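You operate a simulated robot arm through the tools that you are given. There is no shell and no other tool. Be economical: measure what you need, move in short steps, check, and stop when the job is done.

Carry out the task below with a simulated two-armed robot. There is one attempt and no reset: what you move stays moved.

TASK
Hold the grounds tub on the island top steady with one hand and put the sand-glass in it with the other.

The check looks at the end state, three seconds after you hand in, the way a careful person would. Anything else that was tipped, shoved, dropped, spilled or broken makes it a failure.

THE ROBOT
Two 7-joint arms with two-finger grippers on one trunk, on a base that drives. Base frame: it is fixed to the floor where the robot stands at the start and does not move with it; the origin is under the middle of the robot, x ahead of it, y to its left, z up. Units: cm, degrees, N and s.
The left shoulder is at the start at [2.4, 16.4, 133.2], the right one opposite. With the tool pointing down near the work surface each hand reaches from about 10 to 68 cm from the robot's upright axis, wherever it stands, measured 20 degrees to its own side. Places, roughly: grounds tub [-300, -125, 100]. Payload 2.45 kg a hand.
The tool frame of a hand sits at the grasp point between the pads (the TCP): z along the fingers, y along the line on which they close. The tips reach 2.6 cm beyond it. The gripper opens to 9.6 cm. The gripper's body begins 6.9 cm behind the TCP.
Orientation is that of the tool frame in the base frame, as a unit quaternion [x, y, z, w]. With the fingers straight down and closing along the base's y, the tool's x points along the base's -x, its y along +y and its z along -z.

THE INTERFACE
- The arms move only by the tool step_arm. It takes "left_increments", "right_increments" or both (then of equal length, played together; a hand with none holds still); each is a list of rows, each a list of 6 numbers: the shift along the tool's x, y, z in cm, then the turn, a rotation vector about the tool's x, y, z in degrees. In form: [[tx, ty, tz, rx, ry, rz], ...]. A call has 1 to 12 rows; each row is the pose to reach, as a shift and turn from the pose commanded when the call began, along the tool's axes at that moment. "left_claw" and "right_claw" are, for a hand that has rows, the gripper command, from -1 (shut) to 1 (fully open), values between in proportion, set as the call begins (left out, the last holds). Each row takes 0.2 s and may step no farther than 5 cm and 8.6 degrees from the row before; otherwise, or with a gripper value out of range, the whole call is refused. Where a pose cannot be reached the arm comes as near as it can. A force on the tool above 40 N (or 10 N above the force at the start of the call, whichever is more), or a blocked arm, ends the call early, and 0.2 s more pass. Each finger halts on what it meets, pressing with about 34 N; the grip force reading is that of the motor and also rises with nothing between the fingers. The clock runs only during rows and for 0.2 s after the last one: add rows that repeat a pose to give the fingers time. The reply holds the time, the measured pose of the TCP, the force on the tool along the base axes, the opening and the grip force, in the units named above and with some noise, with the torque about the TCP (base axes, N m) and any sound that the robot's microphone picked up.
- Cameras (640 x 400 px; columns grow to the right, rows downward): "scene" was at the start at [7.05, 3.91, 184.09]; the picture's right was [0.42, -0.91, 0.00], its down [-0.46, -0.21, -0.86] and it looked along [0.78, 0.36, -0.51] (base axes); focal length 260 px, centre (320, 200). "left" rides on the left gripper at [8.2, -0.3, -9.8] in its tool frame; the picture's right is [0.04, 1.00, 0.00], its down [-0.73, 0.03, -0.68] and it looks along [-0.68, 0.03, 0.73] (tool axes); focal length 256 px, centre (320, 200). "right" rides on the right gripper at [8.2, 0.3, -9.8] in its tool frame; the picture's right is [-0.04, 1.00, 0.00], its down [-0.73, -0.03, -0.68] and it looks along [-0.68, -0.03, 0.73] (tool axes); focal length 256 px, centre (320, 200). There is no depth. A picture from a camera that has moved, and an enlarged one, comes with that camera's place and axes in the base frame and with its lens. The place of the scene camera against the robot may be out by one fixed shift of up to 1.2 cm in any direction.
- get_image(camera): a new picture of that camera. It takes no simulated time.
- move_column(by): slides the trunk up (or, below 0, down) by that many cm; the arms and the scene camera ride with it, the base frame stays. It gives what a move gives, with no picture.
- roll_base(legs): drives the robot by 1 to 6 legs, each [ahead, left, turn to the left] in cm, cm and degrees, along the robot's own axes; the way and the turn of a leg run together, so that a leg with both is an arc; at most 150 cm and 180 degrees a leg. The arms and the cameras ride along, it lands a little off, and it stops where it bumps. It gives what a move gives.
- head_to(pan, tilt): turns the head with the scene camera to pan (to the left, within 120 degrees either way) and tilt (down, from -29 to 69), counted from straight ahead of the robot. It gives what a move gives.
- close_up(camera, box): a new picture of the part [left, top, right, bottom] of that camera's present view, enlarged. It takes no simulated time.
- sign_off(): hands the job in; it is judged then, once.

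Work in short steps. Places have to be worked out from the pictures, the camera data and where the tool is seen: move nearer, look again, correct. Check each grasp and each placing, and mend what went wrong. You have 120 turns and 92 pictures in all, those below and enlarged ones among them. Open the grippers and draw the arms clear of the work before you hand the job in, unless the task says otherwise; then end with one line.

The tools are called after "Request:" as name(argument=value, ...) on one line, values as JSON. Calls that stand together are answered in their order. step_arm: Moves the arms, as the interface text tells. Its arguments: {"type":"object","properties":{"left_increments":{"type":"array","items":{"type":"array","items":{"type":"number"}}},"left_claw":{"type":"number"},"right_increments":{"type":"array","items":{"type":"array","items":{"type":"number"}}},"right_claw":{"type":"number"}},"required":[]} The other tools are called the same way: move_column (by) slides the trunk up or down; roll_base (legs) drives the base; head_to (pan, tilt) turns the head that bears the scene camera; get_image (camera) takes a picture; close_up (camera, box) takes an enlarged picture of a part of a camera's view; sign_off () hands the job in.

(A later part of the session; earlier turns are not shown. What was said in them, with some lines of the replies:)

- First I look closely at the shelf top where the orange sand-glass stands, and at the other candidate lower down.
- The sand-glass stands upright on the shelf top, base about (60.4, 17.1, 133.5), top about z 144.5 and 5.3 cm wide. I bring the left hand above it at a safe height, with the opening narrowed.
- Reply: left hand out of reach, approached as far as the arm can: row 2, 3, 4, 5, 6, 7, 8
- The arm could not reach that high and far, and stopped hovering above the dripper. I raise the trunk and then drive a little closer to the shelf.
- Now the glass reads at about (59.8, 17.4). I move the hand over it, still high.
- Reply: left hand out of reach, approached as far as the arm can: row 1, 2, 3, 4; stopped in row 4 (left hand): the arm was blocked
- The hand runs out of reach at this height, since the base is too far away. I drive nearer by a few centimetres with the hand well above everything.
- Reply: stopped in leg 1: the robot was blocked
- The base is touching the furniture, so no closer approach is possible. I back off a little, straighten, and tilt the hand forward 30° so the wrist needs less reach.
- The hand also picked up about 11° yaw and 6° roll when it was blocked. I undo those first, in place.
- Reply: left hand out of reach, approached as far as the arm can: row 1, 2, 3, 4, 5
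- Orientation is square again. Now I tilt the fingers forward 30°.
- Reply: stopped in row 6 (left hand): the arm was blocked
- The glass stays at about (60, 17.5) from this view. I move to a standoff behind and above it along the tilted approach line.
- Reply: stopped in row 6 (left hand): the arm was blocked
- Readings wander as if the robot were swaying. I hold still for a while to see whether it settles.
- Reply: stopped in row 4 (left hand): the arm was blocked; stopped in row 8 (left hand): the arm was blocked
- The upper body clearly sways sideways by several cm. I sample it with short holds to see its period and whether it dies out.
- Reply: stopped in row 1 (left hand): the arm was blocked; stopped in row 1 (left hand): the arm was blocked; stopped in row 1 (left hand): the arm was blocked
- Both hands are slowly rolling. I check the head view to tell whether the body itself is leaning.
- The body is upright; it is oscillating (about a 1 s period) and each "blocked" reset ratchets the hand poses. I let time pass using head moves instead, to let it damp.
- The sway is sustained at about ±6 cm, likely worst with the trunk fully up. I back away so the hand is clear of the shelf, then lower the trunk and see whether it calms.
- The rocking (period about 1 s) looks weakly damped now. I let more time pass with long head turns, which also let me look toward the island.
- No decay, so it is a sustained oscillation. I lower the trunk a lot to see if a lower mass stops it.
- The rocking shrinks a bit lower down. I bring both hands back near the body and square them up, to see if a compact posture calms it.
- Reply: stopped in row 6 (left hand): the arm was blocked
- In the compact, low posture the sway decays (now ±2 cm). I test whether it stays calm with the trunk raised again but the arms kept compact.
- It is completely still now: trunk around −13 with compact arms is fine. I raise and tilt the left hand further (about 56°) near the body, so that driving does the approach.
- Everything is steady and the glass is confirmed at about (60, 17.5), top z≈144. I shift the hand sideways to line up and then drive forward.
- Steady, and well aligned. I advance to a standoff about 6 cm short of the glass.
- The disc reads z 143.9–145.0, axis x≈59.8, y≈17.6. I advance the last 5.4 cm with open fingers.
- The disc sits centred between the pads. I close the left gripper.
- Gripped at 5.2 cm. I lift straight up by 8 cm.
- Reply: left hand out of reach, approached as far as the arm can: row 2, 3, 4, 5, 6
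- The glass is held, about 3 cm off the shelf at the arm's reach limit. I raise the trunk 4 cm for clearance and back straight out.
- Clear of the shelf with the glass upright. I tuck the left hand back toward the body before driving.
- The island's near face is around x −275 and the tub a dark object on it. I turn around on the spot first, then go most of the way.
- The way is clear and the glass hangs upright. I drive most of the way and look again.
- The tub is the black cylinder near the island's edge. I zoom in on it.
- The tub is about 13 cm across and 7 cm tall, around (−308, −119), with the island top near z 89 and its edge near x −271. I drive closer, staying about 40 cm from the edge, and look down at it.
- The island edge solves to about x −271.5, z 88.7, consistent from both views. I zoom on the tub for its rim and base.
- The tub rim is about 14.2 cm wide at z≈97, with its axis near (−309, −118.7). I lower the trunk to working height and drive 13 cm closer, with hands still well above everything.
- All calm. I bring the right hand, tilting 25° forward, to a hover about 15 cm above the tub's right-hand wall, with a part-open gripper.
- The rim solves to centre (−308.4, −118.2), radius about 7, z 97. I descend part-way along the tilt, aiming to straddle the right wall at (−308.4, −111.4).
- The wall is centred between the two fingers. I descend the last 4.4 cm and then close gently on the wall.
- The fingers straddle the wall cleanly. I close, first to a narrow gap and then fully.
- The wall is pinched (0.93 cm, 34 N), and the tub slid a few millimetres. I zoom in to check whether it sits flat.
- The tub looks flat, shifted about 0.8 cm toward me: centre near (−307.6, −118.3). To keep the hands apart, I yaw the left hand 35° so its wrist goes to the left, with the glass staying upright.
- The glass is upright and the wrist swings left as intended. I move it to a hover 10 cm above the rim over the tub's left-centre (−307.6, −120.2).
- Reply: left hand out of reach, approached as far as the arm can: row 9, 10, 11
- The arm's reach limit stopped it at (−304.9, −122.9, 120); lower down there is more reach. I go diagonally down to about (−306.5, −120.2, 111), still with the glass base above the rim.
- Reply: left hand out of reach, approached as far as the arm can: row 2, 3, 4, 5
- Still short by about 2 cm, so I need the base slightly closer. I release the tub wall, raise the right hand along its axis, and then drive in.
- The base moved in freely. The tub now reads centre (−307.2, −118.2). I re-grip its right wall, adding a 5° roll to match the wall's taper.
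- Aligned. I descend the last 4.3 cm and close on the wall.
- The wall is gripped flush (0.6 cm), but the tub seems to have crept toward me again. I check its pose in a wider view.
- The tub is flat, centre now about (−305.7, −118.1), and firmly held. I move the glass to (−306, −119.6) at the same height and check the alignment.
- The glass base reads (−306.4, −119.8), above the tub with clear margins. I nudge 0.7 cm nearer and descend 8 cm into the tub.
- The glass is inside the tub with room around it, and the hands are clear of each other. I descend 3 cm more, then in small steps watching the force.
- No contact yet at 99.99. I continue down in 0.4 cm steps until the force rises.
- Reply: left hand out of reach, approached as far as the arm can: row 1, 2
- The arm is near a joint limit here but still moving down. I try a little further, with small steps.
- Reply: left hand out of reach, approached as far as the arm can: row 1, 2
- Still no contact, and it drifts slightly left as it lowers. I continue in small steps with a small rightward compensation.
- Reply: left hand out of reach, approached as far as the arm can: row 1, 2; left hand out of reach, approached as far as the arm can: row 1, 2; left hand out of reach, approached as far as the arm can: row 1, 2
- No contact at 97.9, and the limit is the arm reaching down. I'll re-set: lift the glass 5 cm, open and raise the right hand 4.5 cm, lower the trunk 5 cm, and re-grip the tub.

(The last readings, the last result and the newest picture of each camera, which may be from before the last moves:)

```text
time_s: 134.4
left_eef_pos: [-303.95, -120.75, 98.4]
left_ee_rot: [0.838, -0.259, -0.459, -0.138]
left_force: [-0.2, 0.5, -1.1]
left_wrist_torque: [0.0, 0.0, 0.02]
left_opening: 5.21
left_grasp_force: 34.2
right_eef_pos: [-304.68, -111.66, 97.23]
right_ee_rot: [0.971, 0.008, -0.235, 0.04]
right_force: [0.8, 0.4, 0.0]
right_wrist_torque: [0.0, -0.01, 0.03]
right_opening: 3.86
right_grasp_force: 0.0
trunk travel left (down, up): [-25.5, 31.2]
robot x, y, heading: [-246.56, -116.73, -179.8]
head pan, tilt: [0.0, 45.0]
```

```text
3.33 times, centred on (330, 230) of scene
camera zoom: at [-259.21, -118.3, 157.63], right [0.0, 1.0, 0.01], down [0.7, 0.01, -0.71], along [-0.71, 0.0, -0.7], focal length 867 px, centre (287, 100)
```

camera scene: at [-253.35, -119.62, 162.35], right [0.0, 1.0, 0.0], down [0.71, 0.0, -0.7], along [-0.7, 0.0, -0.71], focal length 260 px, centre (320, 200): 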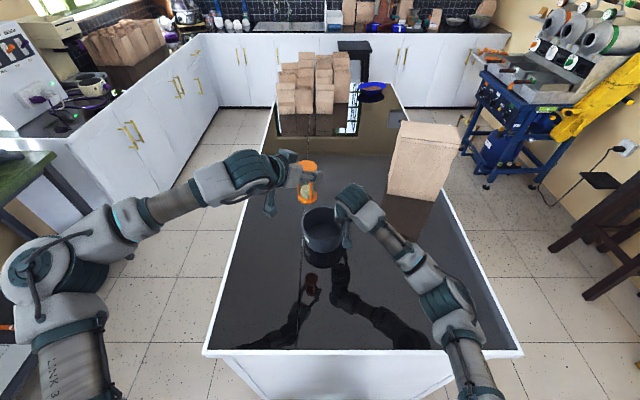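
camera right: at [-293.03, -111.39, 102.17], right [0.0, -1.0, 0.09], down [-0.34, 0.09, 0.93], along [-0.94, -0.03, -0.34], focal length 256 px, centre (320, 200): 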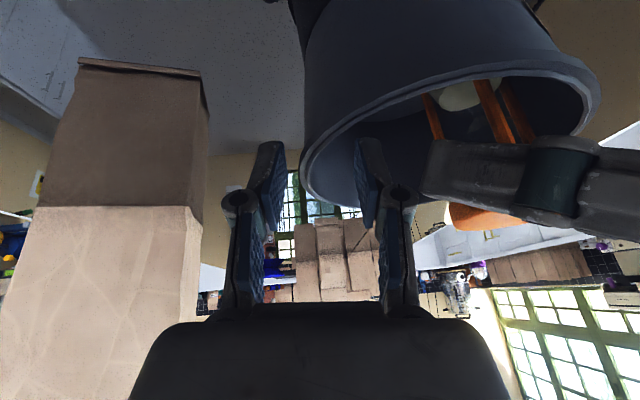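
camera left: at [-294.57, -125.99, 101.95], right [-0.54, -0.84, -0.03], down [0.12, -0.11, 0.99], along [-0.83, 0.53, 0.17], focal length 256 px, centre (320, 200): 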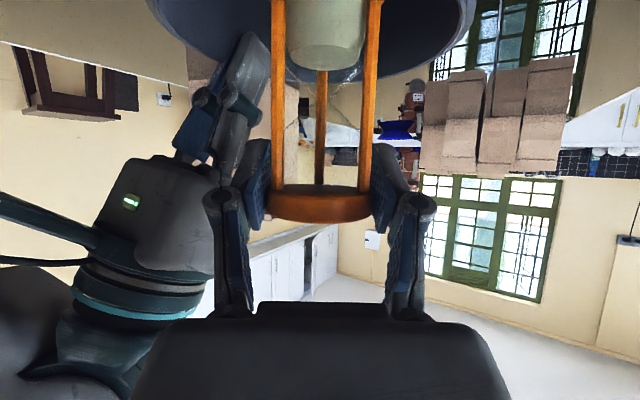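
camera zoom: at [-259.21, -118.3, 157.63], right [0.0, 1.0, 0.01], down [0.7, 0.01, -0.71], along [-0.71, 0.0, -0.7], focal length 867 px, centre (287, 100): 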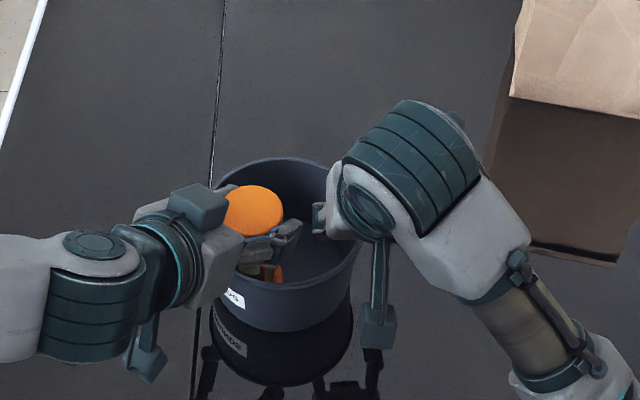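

The tub has stayed put. I pause briefly to confirm the readings are steady after the trunk move.

Request:
head_to(pan=-1, tilt=48)

Request:
head_to(pan=0, tilt=48)

Request:
head_to(pan=-1, tilt=48)

Request:
get_image(camera="right")

```text
time_s: 135.0
left_eef_pos: [-304.08, -120.67, 98.23]
left_ee_rot: [0.839, -0.258, -0.459, -0.138]
left_force: [0.0, -0.2, -1.0]
left_wrist_torque: [-0.03, -0.04, -0.02]
left_opening: 5.23
left_grasp_force: 33.8
right_eef_pos: [-304.76, -111.61, 97.25]
right_ee_rot: [0.971, 0.008, -0.235, 0.04]
right_force: [0.1, -0.7, 0.1]
right_wrist_torque: [0.04, -0.02, -0.02]
right_opening: 3.83
right_grasp_force: 0.1
trunk travel left (down, up): [-25.5, 31.2]
robot x, y, heading: [-246.5, -116.24, -179.8]
head pan, tilt: [-1.0, 48.0]
```

```text
time_s: 135.6
left_eef_pos: [-304.01, -120.66, 98.2]
left_ee_rot: [0.839, -0.258, -0.458, -0.138]
left_force: [0.2, -0.7, -1.1]
left_wrist_torque: [-0.01, -0.01, 0.01]
left_opening: 5.2
left_grasp_force: 33.7
right_eef_pos: [-304.74, -111.55, 97.3]
right_ee_rot: [0.971, 0.008, -0.236, 0.039]
right_force: [-0.4, 0.7, -0.4]
right_wrist_torque: [-0.03, 0.0, -0.03]
right_opening: 3.86
right_grasp_force: 0.0
trunk travel left (down, up): [-25.5, 31.2]
robot x, y, heading: [-246.26, -116.27, -179.8]
head pan, tilt: [0.0, 48.0]
```

```text
time_s: 136.2
left_eef_pos: [-303.93, -120.69, 98.23]
left_ee_rot: [0.838, -0.259, -0.459, -0.139]
left_force: [-0.5, 0.4, -1.1]
left_wrist_torque: [-0.04, -0.01, 0.04]
left_opening: 5.2
left_grasp_force: 34.0
right_eef_pos: [-304.8, -111.49, 97.21]
right_ee_rot: [0.971, 0.008, -0.236, 0.039]
right_force: [0.0, -0.2, -0.2]
right_wrist_torque: [-0.01, 0.05, 0.03]
right_opening: 3.82
right_grasp_force: 0.0
trunk travel left (down, up): [-25.5, 31.2]
robot x, y, heading: [-246.47, -116.22, -179.8]
head pan, tilt: [-1.0, 48.0]
```

```text
18 pictures are left
camera right: at [-293.04, -111.32, 102.18], right [0.0, -1.0, 0.09], down [-0.34, 0.09, 0.94], along [-0.94, -0.03, -0.34], focal length 256 px, centre (320, 200)
```

right: 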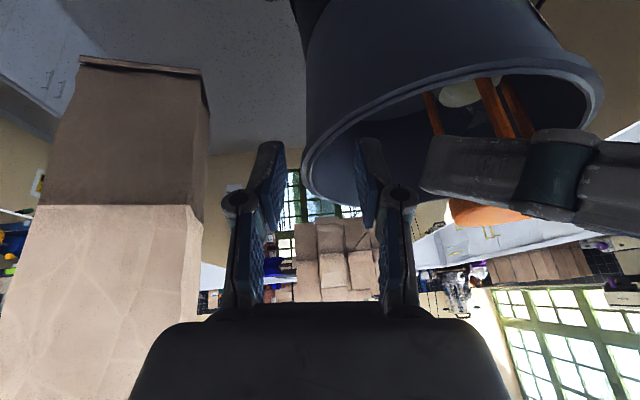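

Steady. The wall lies between the right fingers; I lower the right hand 2.2 cm and close again on the wall.

Request:
step_arm(right_increments=[[0.1, -0.1, 1.1, 0, 0, 0], [0.15, -0.2, 2.2, 0, 0, 0], [0.15, -0.2, 2.2, 0, 0, 0]])

Request:
step_arm(right_increments=[[0, 0, 0, 0, 0, 0], [0, 0, 0, 0, 0, 0], [0, 0, 0, 0, 0, 0]], right_claw=-1)

Request:
close_up(camera="scene", box=[270, 150, 390, 270])

Request:
get_image(camera="right")

```text
time_s: 137.2
left_eef_pos: [-304.12, -120.68, 98.13]
left_ee_rot: [0.84, -0.255, -0.459, -0.136]
left_force: [0.7, -1.2, -1.3]
left_wrist_torque: [-0.01, -0.01, -0.01]
left_opening: 5.2
left_grasp_force: 33.7
right_eef_pos: [-306.19, -111.42, 97.56]
right_ee_rot: [0.965, 0.009, -0.258, 0.043]
right_force: [-0.6, -0.8, -0.6]
right_wrist_torque: [0.01, 0.0, 0.01]
right_opening: 3.86
right_grasp_force: 0.1
trunk travel left (down, up): [-25.5, 31.2]
robot x, y, heading: [-246.46, -116.57, -179.8]
head pan, tilt: [-1.0, 48.0]
stopped in row 3 (right hand): the arm was blocked; the commanded pose is now the measured one
```

```text
time_s: 138.0
left_eef_pos: [-304.41, -120.71, 98.23]
left_ee_rot: [0.84, -0.253, -0.46, -0.137]
left_force: [-0.3, -0.8, -1.3]
left_wrist_torque: [0.0, 0.0, 0.0]
left_opening: 5.21
left_grasp_force: 34.4
right_eef_pos: [-306.06, -111.38, 97.41]
right_ee_rot: [0.965, 0.01, -0.257, 0.042]
right_force: [0.9, -0.5, 14.2]
right_wrist_torque: [-0.11, 0.07, -0.08]
right_opening: 0.59
right_grasp_force: 31.1
trunk travel left (down, up): [-25.5, 31.2]
robot x, y, heading: [-246.58, -116.42, -179.9]
head pan, tilt: [-1.0, 48.0]
```

```text
3.33 times, centred on (330, 210) of scene
camera zoom: at [-259.22, -119.5, 157.11], right [0.01, 1.0, 0.02], down [0.74, 0.0, -0.67], along [-0.67, 0.02, -0.74], focal length 867 px, centre (287, 167)
```

zoom: 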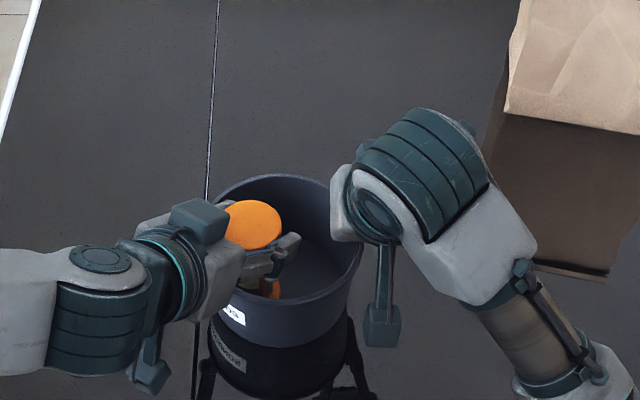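

```text
16 pictures are left
camera right: at [-294.34, -111.02, 101.95], right [0.01, -1.0, 0.1], down [-0.3, 0.09, 0.95], along [-0.95, -0.04, -0.3], focal length 256 px, centre (320, 200)
```

right: 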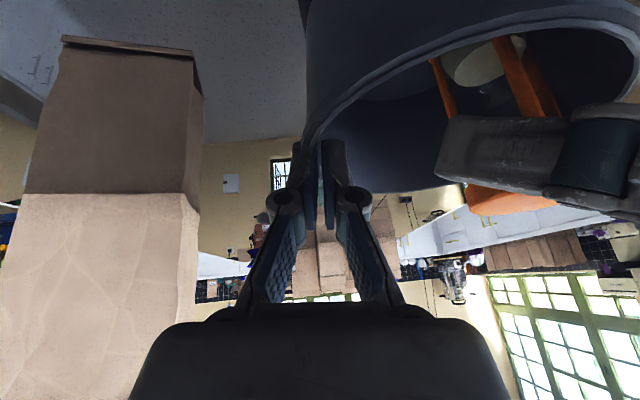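

The right arm was blocked and the body leans slightly; the right elbow may be resting on the island. I look at the whole scene.

Request:
get_image(camera="scene")

```text
15 pictures are left
camera scene: at [-259.22, -119.5, 157.11], right [0.01, 1.0, 0.02], down [0.74, 0.0, -0.67], along [-0.67, 0.02, -0.74], focal length 260 px, centre (320, 200)
```

scene: 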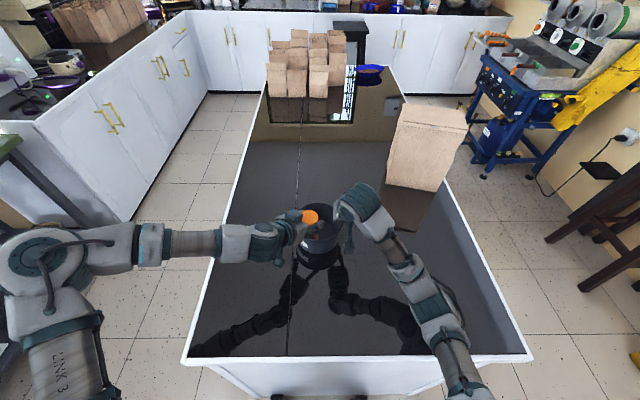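

The right forearm appears to touch the island's near edge, which explains it. The tub is gripped again regardless; I now lower the glass with a slight shift toward the tub centre and watch for contact.

Request:
step_arm(left_increments=[[0, -0.33, 0.7, 0, 0, 0], [0.02, -0.65, 1.42, 0, 0, 0], [0.02, -0.65, 1.42, 0, 0, 0]])

Request:
step_arm(left_increments=[[0.34, 0, 0.22, 0, 0, 0], [0.34, 0, 0.22, 0, 0, 0]])

```text
time_s: 138.8
left_eef_pos: [-304.81, -118.89, 97.54]
left_ee_rot: [0.838, -0.26, -0.46, -0.137]
left_force: [0.9, 1.7, 15.4]
left_wrist_torque: [0.14, -0.36, 0.01]
left_opening: 5.22
left_grasp_force: 33.9
right_eef_pos: [-306.19, -111.34, 97.51]
right_ee_rot: [0.966, 0.01, -0.256, 0.044]
right_force: [-8.0, -13.4, 22.2]
right_wrist_torque: [-0.42, 0.97, -0.15]
right_opening: 0.59
right_grasp_force: 31.6
trunk travel left (down, up): [-25.5, 31.2]
robot x, y, heading: [-246.66, -116.43, -179.9]
head pan, tilt: [-1.0, 48.0]
```

```text
time_s: 139.4
left_eef_pos: [-304.71, -118.73, 97.36]
left_ee_rot: [0.838, -0.26, -0.461, -0.136]
left_force: [-5.3, 3.0, 27.5]
left_wrist_torque: [0.22, 0.31, 0.04]
left_opening: 5.22
left_grasp_force: 33.7
right_eef_pos: [-306.06, -111.29, 97.41]
right_ee_rot: [0.966, 0.009, -0.256, 0.044]
right_force: [-4.4, -17.6, 21.6]
right_wrist_torque: [-0.47, 0.09, -0.14]
right_opening: 0.58
right_grasp_force: 31.8
trunk travel left (down, up): [-25.5, 31.2]
robot x, y, heading: [-246.84, -116.49, -179.7]
head pan, tilt: [-1.0, 48.0]
```

Contact: 27 N upward at TCP z≈97.4, so the glass stands on the tub floor. I ease off 0.15 cm and then open the left gripper slightly.

Request:
step_arm(left_increments=[[-0.13, 0, -0.08, 0, 0, 0], [-0.13, 0, -0.08, 0, 0, 0]])

Request:
close_up(camera="scene", box=[280, 180, 370, 270])

Request:
get_image(camera="left")

```text
time_s: 140.0
left_eef_pos: [-304.7, -118.82, 97.51]
left_ee_rot: [0.839, -0.259, -0.459, -0.136]
left_force: [-6.5, 4.3, 26.2]
left_wrist_torque: [0.12, 0.32, 0.02]
left_opening: 5.2
left_grasp_force: 34.3
right_eef_pos: [-306.11, -111.09, 97.5]
right_ee_rot: [0.965, 0.01, -0.256, 0.045]
right_force: [-3.4, -18.1, 19.8]
right_wrist_torque: [-0.53, 0.02, -0.05]
right_opening: 0.59
right_grasp_force: 31.8
trunk travel left (down, up): [-25.5, 31.2]
robot x, y, heading: [-246.41, -116.08, -179.7]
head pan, tilt: [-1.0, 48.0]
```

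```text
4.44 times, centred on (325, 225) of scene
camera zoom: at [-259.09, -118.94, 157.16], right [0.01, 1.0, 0.02], down [0.74, 0.0, -0.67], along [-0.67, 0.02, -0.74], focal length 1156 px, centre (298, 89)
```

zoom: 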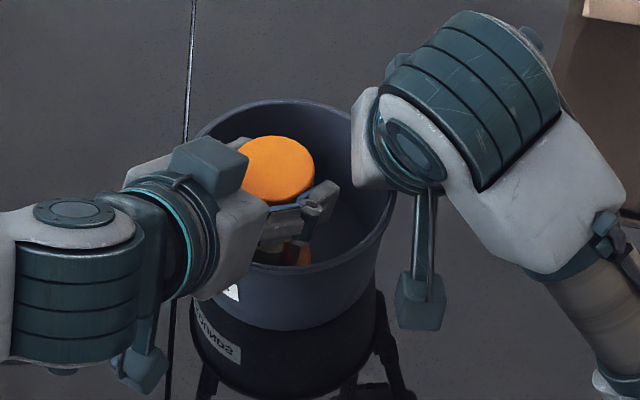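

```text
13 pictures are left
camera left: at [-294.01, -125.66, 95.9], right [-0.54, -0.84, -0.02], down [0.13, -0.11, 0.98], along [-0.83, 0.53, 0.17], focal length 256 px, centre (320, 200)
```

left: 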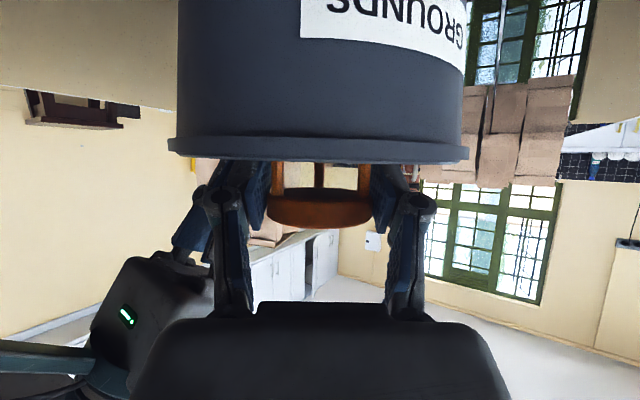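

The tub rim is level and the disc looks level, but a 26 N press remains. I lift a bit more to unload before opening.

Request:
step_arm(left_increments=[[-0.25, 0, -0.17, 0, 0, 0], [-0.25, 0, -0.17, 0, 0, 0]])

Request:
step_arm(left_increments=[[-0.2, 0, -0.13, 0, 0, 0], [-0.2, 0, -0.13, 0, 0, 0]])

```text
time_s: 140.6
left_eef_pos: [-304.6, -118.83, 97.47]
left_ee_rot: [0.84, -0.259, -0.456, -0.136]
left_force: [-1.0, 4.2, 11.5]
left_wrist_torque: [0.12, 0.15, -0.02]
left_opening: 5.23
left_grasp_force: 34.2
right_eef_pos: [-306.14, -111.22, 97.32]
right_ee_rot: [0.966, 0.009, -0.256, 0.043]
right_force: [0.1, -16.7, 17.3]
right_wrist_torque: [-0.43, 0.01, -0.01]
right_opening: 0.59
right_grasp_force: 31.5
trunk travel left (down, up): [-25.5, 31.2]
robot x, y, heading: [-246.47, -116.16, -179.9]
head pan, tilt: [-1.0, 48.0]
```

```text
time_s: 141.2
left_eef_pos: [-304.77, -118.92, 97.65]
left_ee_rot: [0.84, -0.258, -0.457, -0.134]
left_force: [-0.6, 0.3, -1.0]
left_wrist_torque: [-0.02, 0.0, 0.05]
left_opening: 5.23
left_grasp_force: 34.0
right_eef_pos: [-306.15, -111.04, 97.53]
right_ee_rot: [0.966, 0.008, -0.255, 0.043]
right_force: [3.8, -1.5, 20.2]
right_wrist_torque: [-0.19, -0.45, -0.07]
right_opening: 0.6
right_grasp_force: 31.2
trunk travel left (down, up): [-25.5, 31.2]
robot x, y, heading: [-246.57, -115.66, -180.0]
head pan, tilt: [-1.0, 48.0]
```

The load is off, with the glass a millimetre or so above the floor. I open the left gripper to about 6.4 cm to set it down.

Request:
step_arm(left_increments=[[0, 0, 0, 0, 0, 0], [0, 0, 0, 0, 0, 0], [0, 0, 0, 0, 0, 0]], left_claw=0.33)

Request:
get_image(camera="left")

Request:
close_up(camera="scene", box=[280, 180, 370, 270])

```text
time_s: 142.0
left_eef_pos: [-304.67, -118.89, 97.81]
left_ee_rot: [0.839, -0.261, -0.458, -0.137]
left_force: [0.4, 0.1, -0.2]
left_wrist_torque: [0.0, 0.0, 0.02]
left_opening: 6.38
left_grasp_force: 0.0
right_eef_pos: [-306.12, -111.03, 97.39]
right_ee_rot: [0.966, 0.009, -0.256, 0.044]
right_force: [1.0, -2.6, 20.3]
right_wrist_torque: [-0.13, -0.21, 0.0]
right_opening: 0.59
right_grasp_force: 31.1
trunk travel left (down, up): [-25.5, 31.2]
robot x, y, heading: [-246.63, -115.73, -179.9]
head pan, tilt: [-1.0, 48.0]
```

```text
12 pictures are left
camera left: at [-294.05, -125.72, 96.31], right [-0.54, -0.84, -0.02], down [0.13, -0.11, 0.98], along [-0.83, 0.53, 0.17], focal length 256 px, centre (320, 200)
```

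left: 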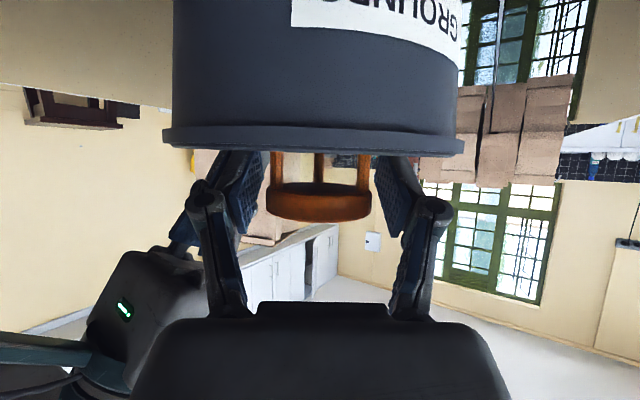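

```text
4.44 times, centred on (325, 225) of scene
camera zoom: at [-259.08, -118.97, 157.14], right [0.01, 1.0, 0.02], down [0.74, 0.0, -0.67], along [-0.67, 0.02, -0.74], focal length 1156 px, centre (298, 89)
```

zoom: 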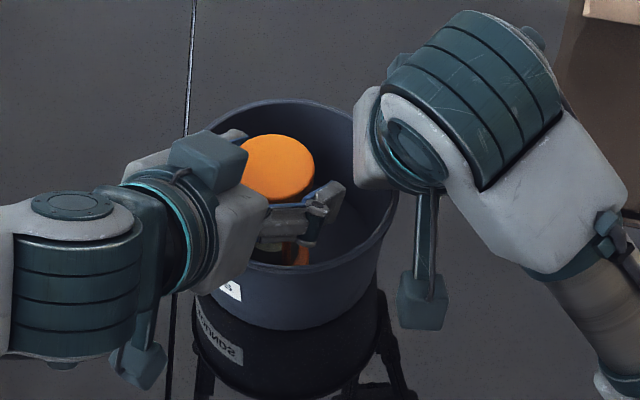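

The glass stands upright in the tub, freed. I withdraw the left hand along its finger axis, slowly.

Request:
step_arm(left_increments=[[0, 0, -1, 0, 0, 0], [0, 0, -2.2, 0, 0, 0], [0, 0, -3.6, 0, 0, 0], [0, 0, -5.2, 0, 0, 0], [0, 0, -7.2, 0, 0, 0], [0, 0, -9.5, 0, 0, 0], [0, 0, -12, 0, 0, 0], [0, 0, -15, 0, 0, 0], [0, 0, -15, 0, 0, 0]])

Request:
close_up(camera="scene", box=[270, 170, 390, 270])

Request:
get_image(camera="left")

```text
time_s: 144.0
left_eef_pos: [-294.06, -125.89, 106.06]
left_ee_rot: [0.839, -0.259, -0.459, -0.136]
left_force: [-0.7, 0.1, -0.6]
left_wrist_torque: [-0.01, -0.01, 0.03]
left_opening: 6.39
left_grasp_force: 0.1
right_eef_pos: [-306.23, -111.05, 97.35]
right_ee_rot: [0.966, 0.008, -0.257, 0.041]
right_force: [-1.4, -2.4, 16.1]
right_wrist_torque: [-0.18, 0.2, -0.06]
right_opening: 0.61
right_grasp_force: 31.5
trunk travel left (down, up): [-25.5, 31.2]
robot x, y, heading: [-246.79, -116.3, -179.7]
head pan, tilt: [-1.0, 48.0]
```

```text
4.00 times, centred on (330, 220) of scene
camera zoom: at [-259.07, -118.95, 157.15], right [0.01, 1.0, 0.02], down [0.74, 0.0, -0.67], along [-0.67, 0.02, -0.74], focal length 1041 px, centre (280, 120)
```

zoom: 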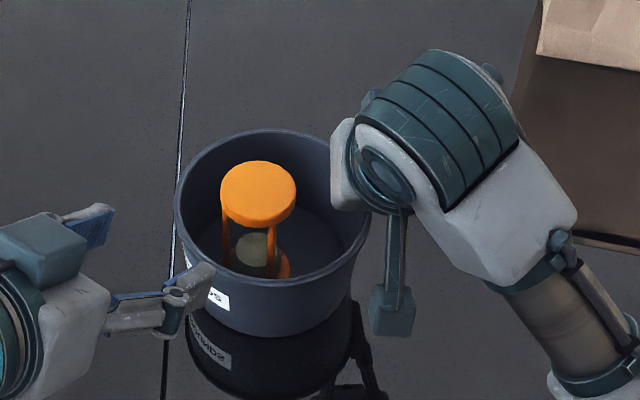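

```text
9 pictures are left
camera left: at [-283.4, -132.77, 104.48], right [-0.54, -0.84, -0.02], down [0.13, -0.11, 0.98], along [-0.83, 0.53, 0.17], focal length 256 px, centre (320, 200)
```

left: 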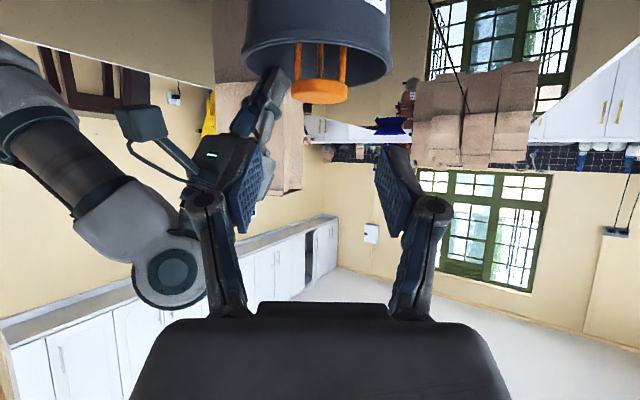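

The glass stands in the tub. Before releasing the right hand I unload its downward press with small upward steps.

Request:
step_arm(right_increments=[[0, 0, -0.3, 0, 0, 0], [0, 0, -0.3, 0, 0, 0]])

Request:
step_arm(right_increments=[[0, 0, -0.3, 0, 0, 0], [0, 0, -0.3, 0, 0, 0]])

```text
time_s: 144.6
left_eef_pos: [-294.09, -125.88, 106.04]
left_ee_rot: [0.839, -0.26, -0.459, -0.136]
left_force: [-0.1, 0.1, -0.9]
left_wrist_torque: [-0.02, 0.01, 0.0]
left_opening: 6.39
left_grasp_force: 0.1
right_eef_pos: [-306.03, -110.68, 97.71]
right_ee_rot: [0.966, 0.007, -0.256, 0.041]
right_force: [-0.1, -1.1, 0.8]
right_wrist_torque: [0.11, 0.0, 0.02]
right_opening: 0.59
right_grasp_force: 31.4
trunk travel left (down, up): [-25.5, 31.2]
robot x, y, heading: [-246.86, -116.0, -179.7]
head pan, tilt: [-1.0, 48.0]
```

```text
time_s: 145.2
left_eef_pos: [-293.96, -125.57, 106.01]
left_ee_rot: [0.839, -0.26, -0.459, -0.134]
left_force: [0.1, 0.4, -0.1]
left_wrist_torque: [0.01, -0.01, 0.01]
left_opening: 6.4
left_grasp_force: 0.0
right_eef_pos: [-305.84, -110.4, 97.98]
right_ee_rot: [0.966, 0.006, -0.256, 0.042]
right_force: [-0.1, -0.3, -3.5]
right_wrist_torque: [0.18, 0.03, -0.01]
right_opening: 0.6
right_grasp_force: 31.6
trunk travel left (down, up): [-25.5, 31.2]
robot x, y, heading: [-246.5, -115.83, -179.9]
head pan, tilt: [-1.0, 48.0]
```

The right hand now slightly lifts the tub's side, so I go back 0.25 cm and then open.

Request:
step_arm(right_increments=[[0, 0, 0.25, 0, 0, 0], [0, 0, 0.25, 0, 0, 0]])

Request:
step_arm(right_increments=[[0, 0, 0, 0, 0, 0], [0, 0, 0, 0, 0, 0], [0, 0, 0, 0, 0, 0]], right_claw=-0.45)

Request:
close_up(camera="scene", box=[270, 170, 390, 270])

Request:
get_image(camera="right")

```text
time_s: 145.8
left_eef_pos: [-294.1, -125.48, 106.09]
left_ee_rot: [0.839, -0.262, -0.459, -0.134]
left_force: [0.3, -0.4, 0.2]
left_wrist_torque: [0.01, -0.01, -0.03]
left_opening: 6.4
left_grasp_force: 0.0
right_eef_pos: [-306.07, -110.22, 98.12]
right_ee_rot: [0.965, 0.005, -0.26, 0.043]
right_force: [0.7, -0.5, -3.0]
right_wrist_torque: [0.18, 0.02, -0.01]
right_opening: 0.58
right_grasp_force: 32.0
trunk travel left (down, up): [-25.5, 31.2]
robot x, y, heading: [-246.75, -116.54, -179.8]
head pan, tilt: [-1.0, 48.0]
```

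```text
time_s: 146.6
left_eef_pos: [-293.99, -125.35, 106.08]
left_ee_rot: [0.839, -0.261, -0.458, -0.134]
left_force: [0.0, -0.3, -0.8]
left_wrist_torque: [0.01, -0.03, -0.03]
left_opening: 6.37
left_grasp_force: 0.1
right_eef_pos: [-306.02, -110.29, 98.23]
right_ee_rot: [0.964, 0.007, -0.261, 0.044]
right_force: [0.1, -0.7, 0.3]
right_wrist_torque: [-0.01, 0.0, -0.01]
right_opening: 2.65
right_grasp_force: 0.0
trunk travel left (down, up): [-25.5, 31.2]
robot x, y, heading: [-246.8, -116.51, -179.7]
head pan, tilt: [-1.0, 48.0]
```

```text
4.00 times, centred on (330, 220) of scene
camera zoom: at [-258.67, -117.23, 157.16], right [0.01, 1.0, 0.01], down [0.74, -0.01, -0.68], along [-0.68, 0.01, -0.74], focal length 1041 px, centre (280, 120)
```

zoom: 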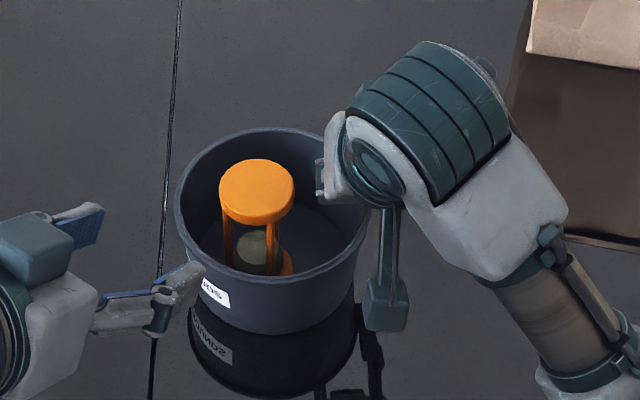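

```text
7 pictures are left
camera right: at [-294.08, -110.06, 102.52], right [0.0, -0.99, 0.1], down [-0.29, 0.1, 0.95], along [-0.96, -0.03, -0.29], focal length 256 px, centre (320, 200)
```

right: 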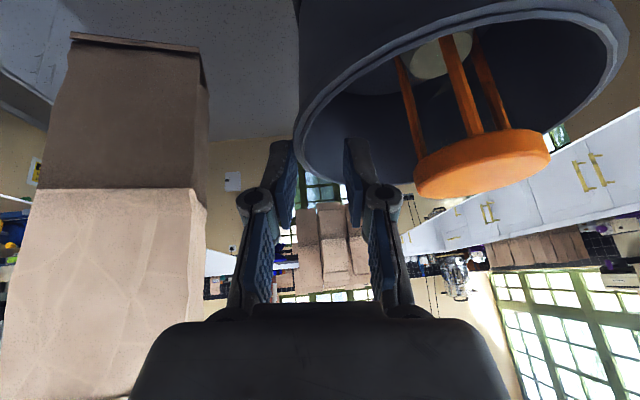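

The glass stays upright and the right fingers are free of the wall. I lift the right hand out along its finger axis.

Request:
step_arm(right_increments=[[0, 0, -1.2, 0, 0, 0], [0, 0, -2.5, 0, 0, 0], [0, 0, -4, 0, 0, 0], [0, 0, -6, 0, 0, 0], [0, 0, -9, 0, 0, 0], [0, 0, -12, 0, 0, 0], [0, 0, -12, 0, 0, 0]])

Request:
get_image(camera="scene")

```text
time_s: 148.2
left_eef_pos: [-294.99, -125.22, 105.56]
left_ee_rot: [0.842, -0.261, -0.453, -0.134]
left_force: [-0.4, -0.1, -0.5]
left_wrist_torque: [0.02, 0.0, 0.01]
left_opening: 6.39
left_grasp_force: 0.0
right_eef_pos: [-300.84, -109.2, 106.97]
right_ee_rot: [0.969, 0.005, -0.244, 0.045]
right_force: [-0.5, 0.2, -0.2]
right_wrist_torque: [0.02, 0.01, 0.0]
right_opening: 2.66
right_grasp_force: 0.0
trunk travel left (down, up): [-25.5, 31.2]
robot x, y, heading: [-246.52, -116.47, -179.8]
head pan, tilt: [-1.0, 48.0]
```

```text
6 pictures are left
camera scene: at [-260.66, -116.67, 156.93], right [0.01, 1.0, 0.0], down [0.75, -0.01, -0.67], along [-0.67, 0.01, -0.75], focal length 260 px, centre (320, 200)
```

scene: 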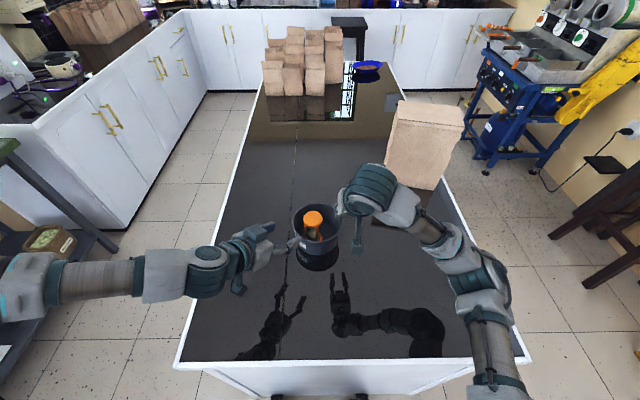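

Both hands are free of the tub. I raise the trunk 10 cm and back the base away.

Request:
move_column(by=10)

Request:
roll_base(legs=[[-30, 0, 0]])

Request:
get_image(camera="scene")

```text
time_s: 149.5
left_eef_pos: [-294.84, -125.08, 115.47]
left_ee_rot: [0.841, -0.261, -0.454, -0.134]
left_force: [-0.8, 0.5, 0.2]
left_wrist_torque: [-0.01, 0.01, -0.01]
left_opening: 6.4
left_grasp_force: 0.1
right_eef_pos: [-300.79, -109.11, 116.79]
right_ee_rot: [0.968, 0.006, -0.245, 0.046]
right_force: [-0.4, 0.5, -0.4]
right_wrist_torque: [-0.01, -0.01, -0.02]
right_opening: 2.65
right_grasp_force: 0.1
trunk travel left (down, up): [-35.5, 21.2]
robot x, y, heading: [-246.91, -116.38, -179.5]
head pan, tilt: [-1.0, 48.0]
```

```text
time_s: 151.6
left_eef_pos: [-265.41, -124.85, 115.34]
left_ee_rot: [0.841, -0.261, -0.455, -0.134]
left_force: [-0.5, 0.2, -0.4]
left_wrist_torque: [0.02, 0.03, -0.02]
left_opening: 6.38
left_grasp_force: 0.1
right_eef_pos: [-271.22, -108.91, 116.79]
right_ee_rot: [0.968, 0.005, -0.246, 0.045]
right_force: [-0.1, -0.4, 0.5]
right_wrist_torque: [-0.01, 0.03, 0.03]
right_opening: 2.63
right_grasp_force: 0.2
trunk travel left (down, up): [-35.5, 21.2]
robot x, y, heading: [-217.27, -116.26, -180.0]
head pan, tilt: [-1.0, 48.0]
```

```text
5 pictures are left
camera scene: at [-226.0, -116.49, 166.94], right [0.02, 1.0, 0.0], down [0.75, -0.01, -0.67], along [-0.67, 0.01, -0.75], focal length 260 px, centre (320, 200)
```

scene: 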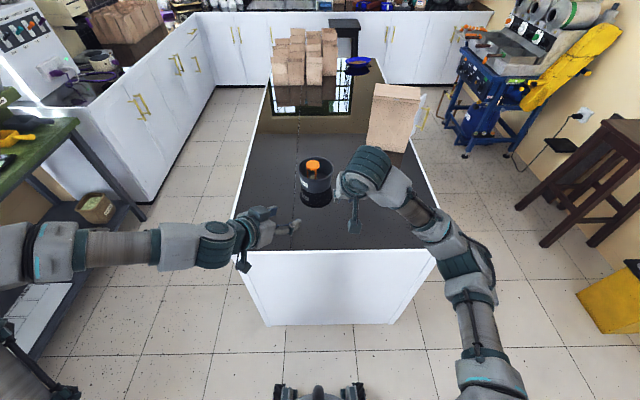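

The arms are clear. I open both grippers fully and take one last close look at the tub.

Request:
step_arm(left_increments=[[0, 0, 0, 0, 0, 0], [0, 0, 0, 0, 0, 0], [0, 0, 0, 0, 0, 0]], right_increments=[[0, 0, 0, 0, 0, 0], [0, 0, 0, 0, 0, 0], [0, 0, 0, 0, 0, 0]], left_claw=1, right_claw=1)

Request:
close_up(camera="scene", box=[270, 130, 370, 220])

```text
time_s: 152.4
left_eef_pos: [-264.91, -124.96, 115.63]
left_ee_rot: [0.84, -0.263, -0.456, -0.134]
left_force: [0.1, 0.5, 0.2]
left_wrist_torque: [-0.02, 0.01, -0.01]
left_opening: 9.61
left_grasp_force: 0.0
right_eef_pos: [-270.71, -108.94, 117.11]
right_ee_rot: [0.968, 0.004, -0.248, 0.045]
right_force: [1.0, -0.7, 0.7]
right_wrist_torque: [0.02, 0.02, 0.01]
right_opening: 9.57
right_grasp_force: 0.1
trunk travel left (down, up): [-35.5, 21.2]
robot x, y, heading: [-217.19, -116.46, -180.0]
head pan, tilt: [-1.0, 48.0]
```

```text
4.44 times, centred on (320, 175) of scene
camera zoom: at [-225.72, -116.47, 166.97], right [0.02, 1.0, 0.0], down [0.75, -0.01, -0.67], along [-0.67, 0.01, -0.75], focal length 1156 px, centre (320, 311)
```

zoom: 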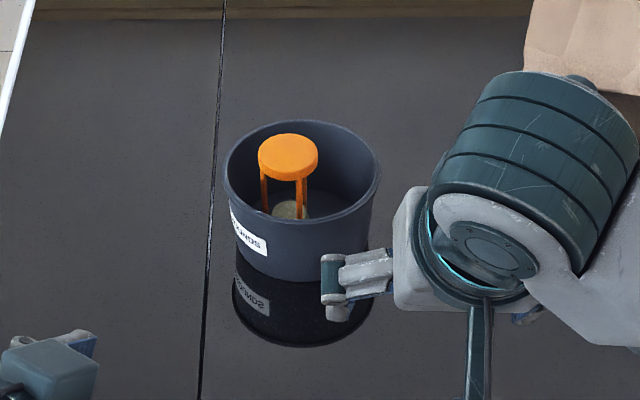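

The sand-glass stands upright in the tub, the tub is flat on the island, both grippers are open and the hands are clear. I hand in.

Request:
sign_off()

```text
The job is handed in.
```

The sand-glass is standing upright in the grounds tub on the island. The right hand held the tub while the left set the glass down; the tub slid about 3 cm toward the robot as it was gripped. The base bumped the furniture at the shelf while approaching the glass, with no visible damage.
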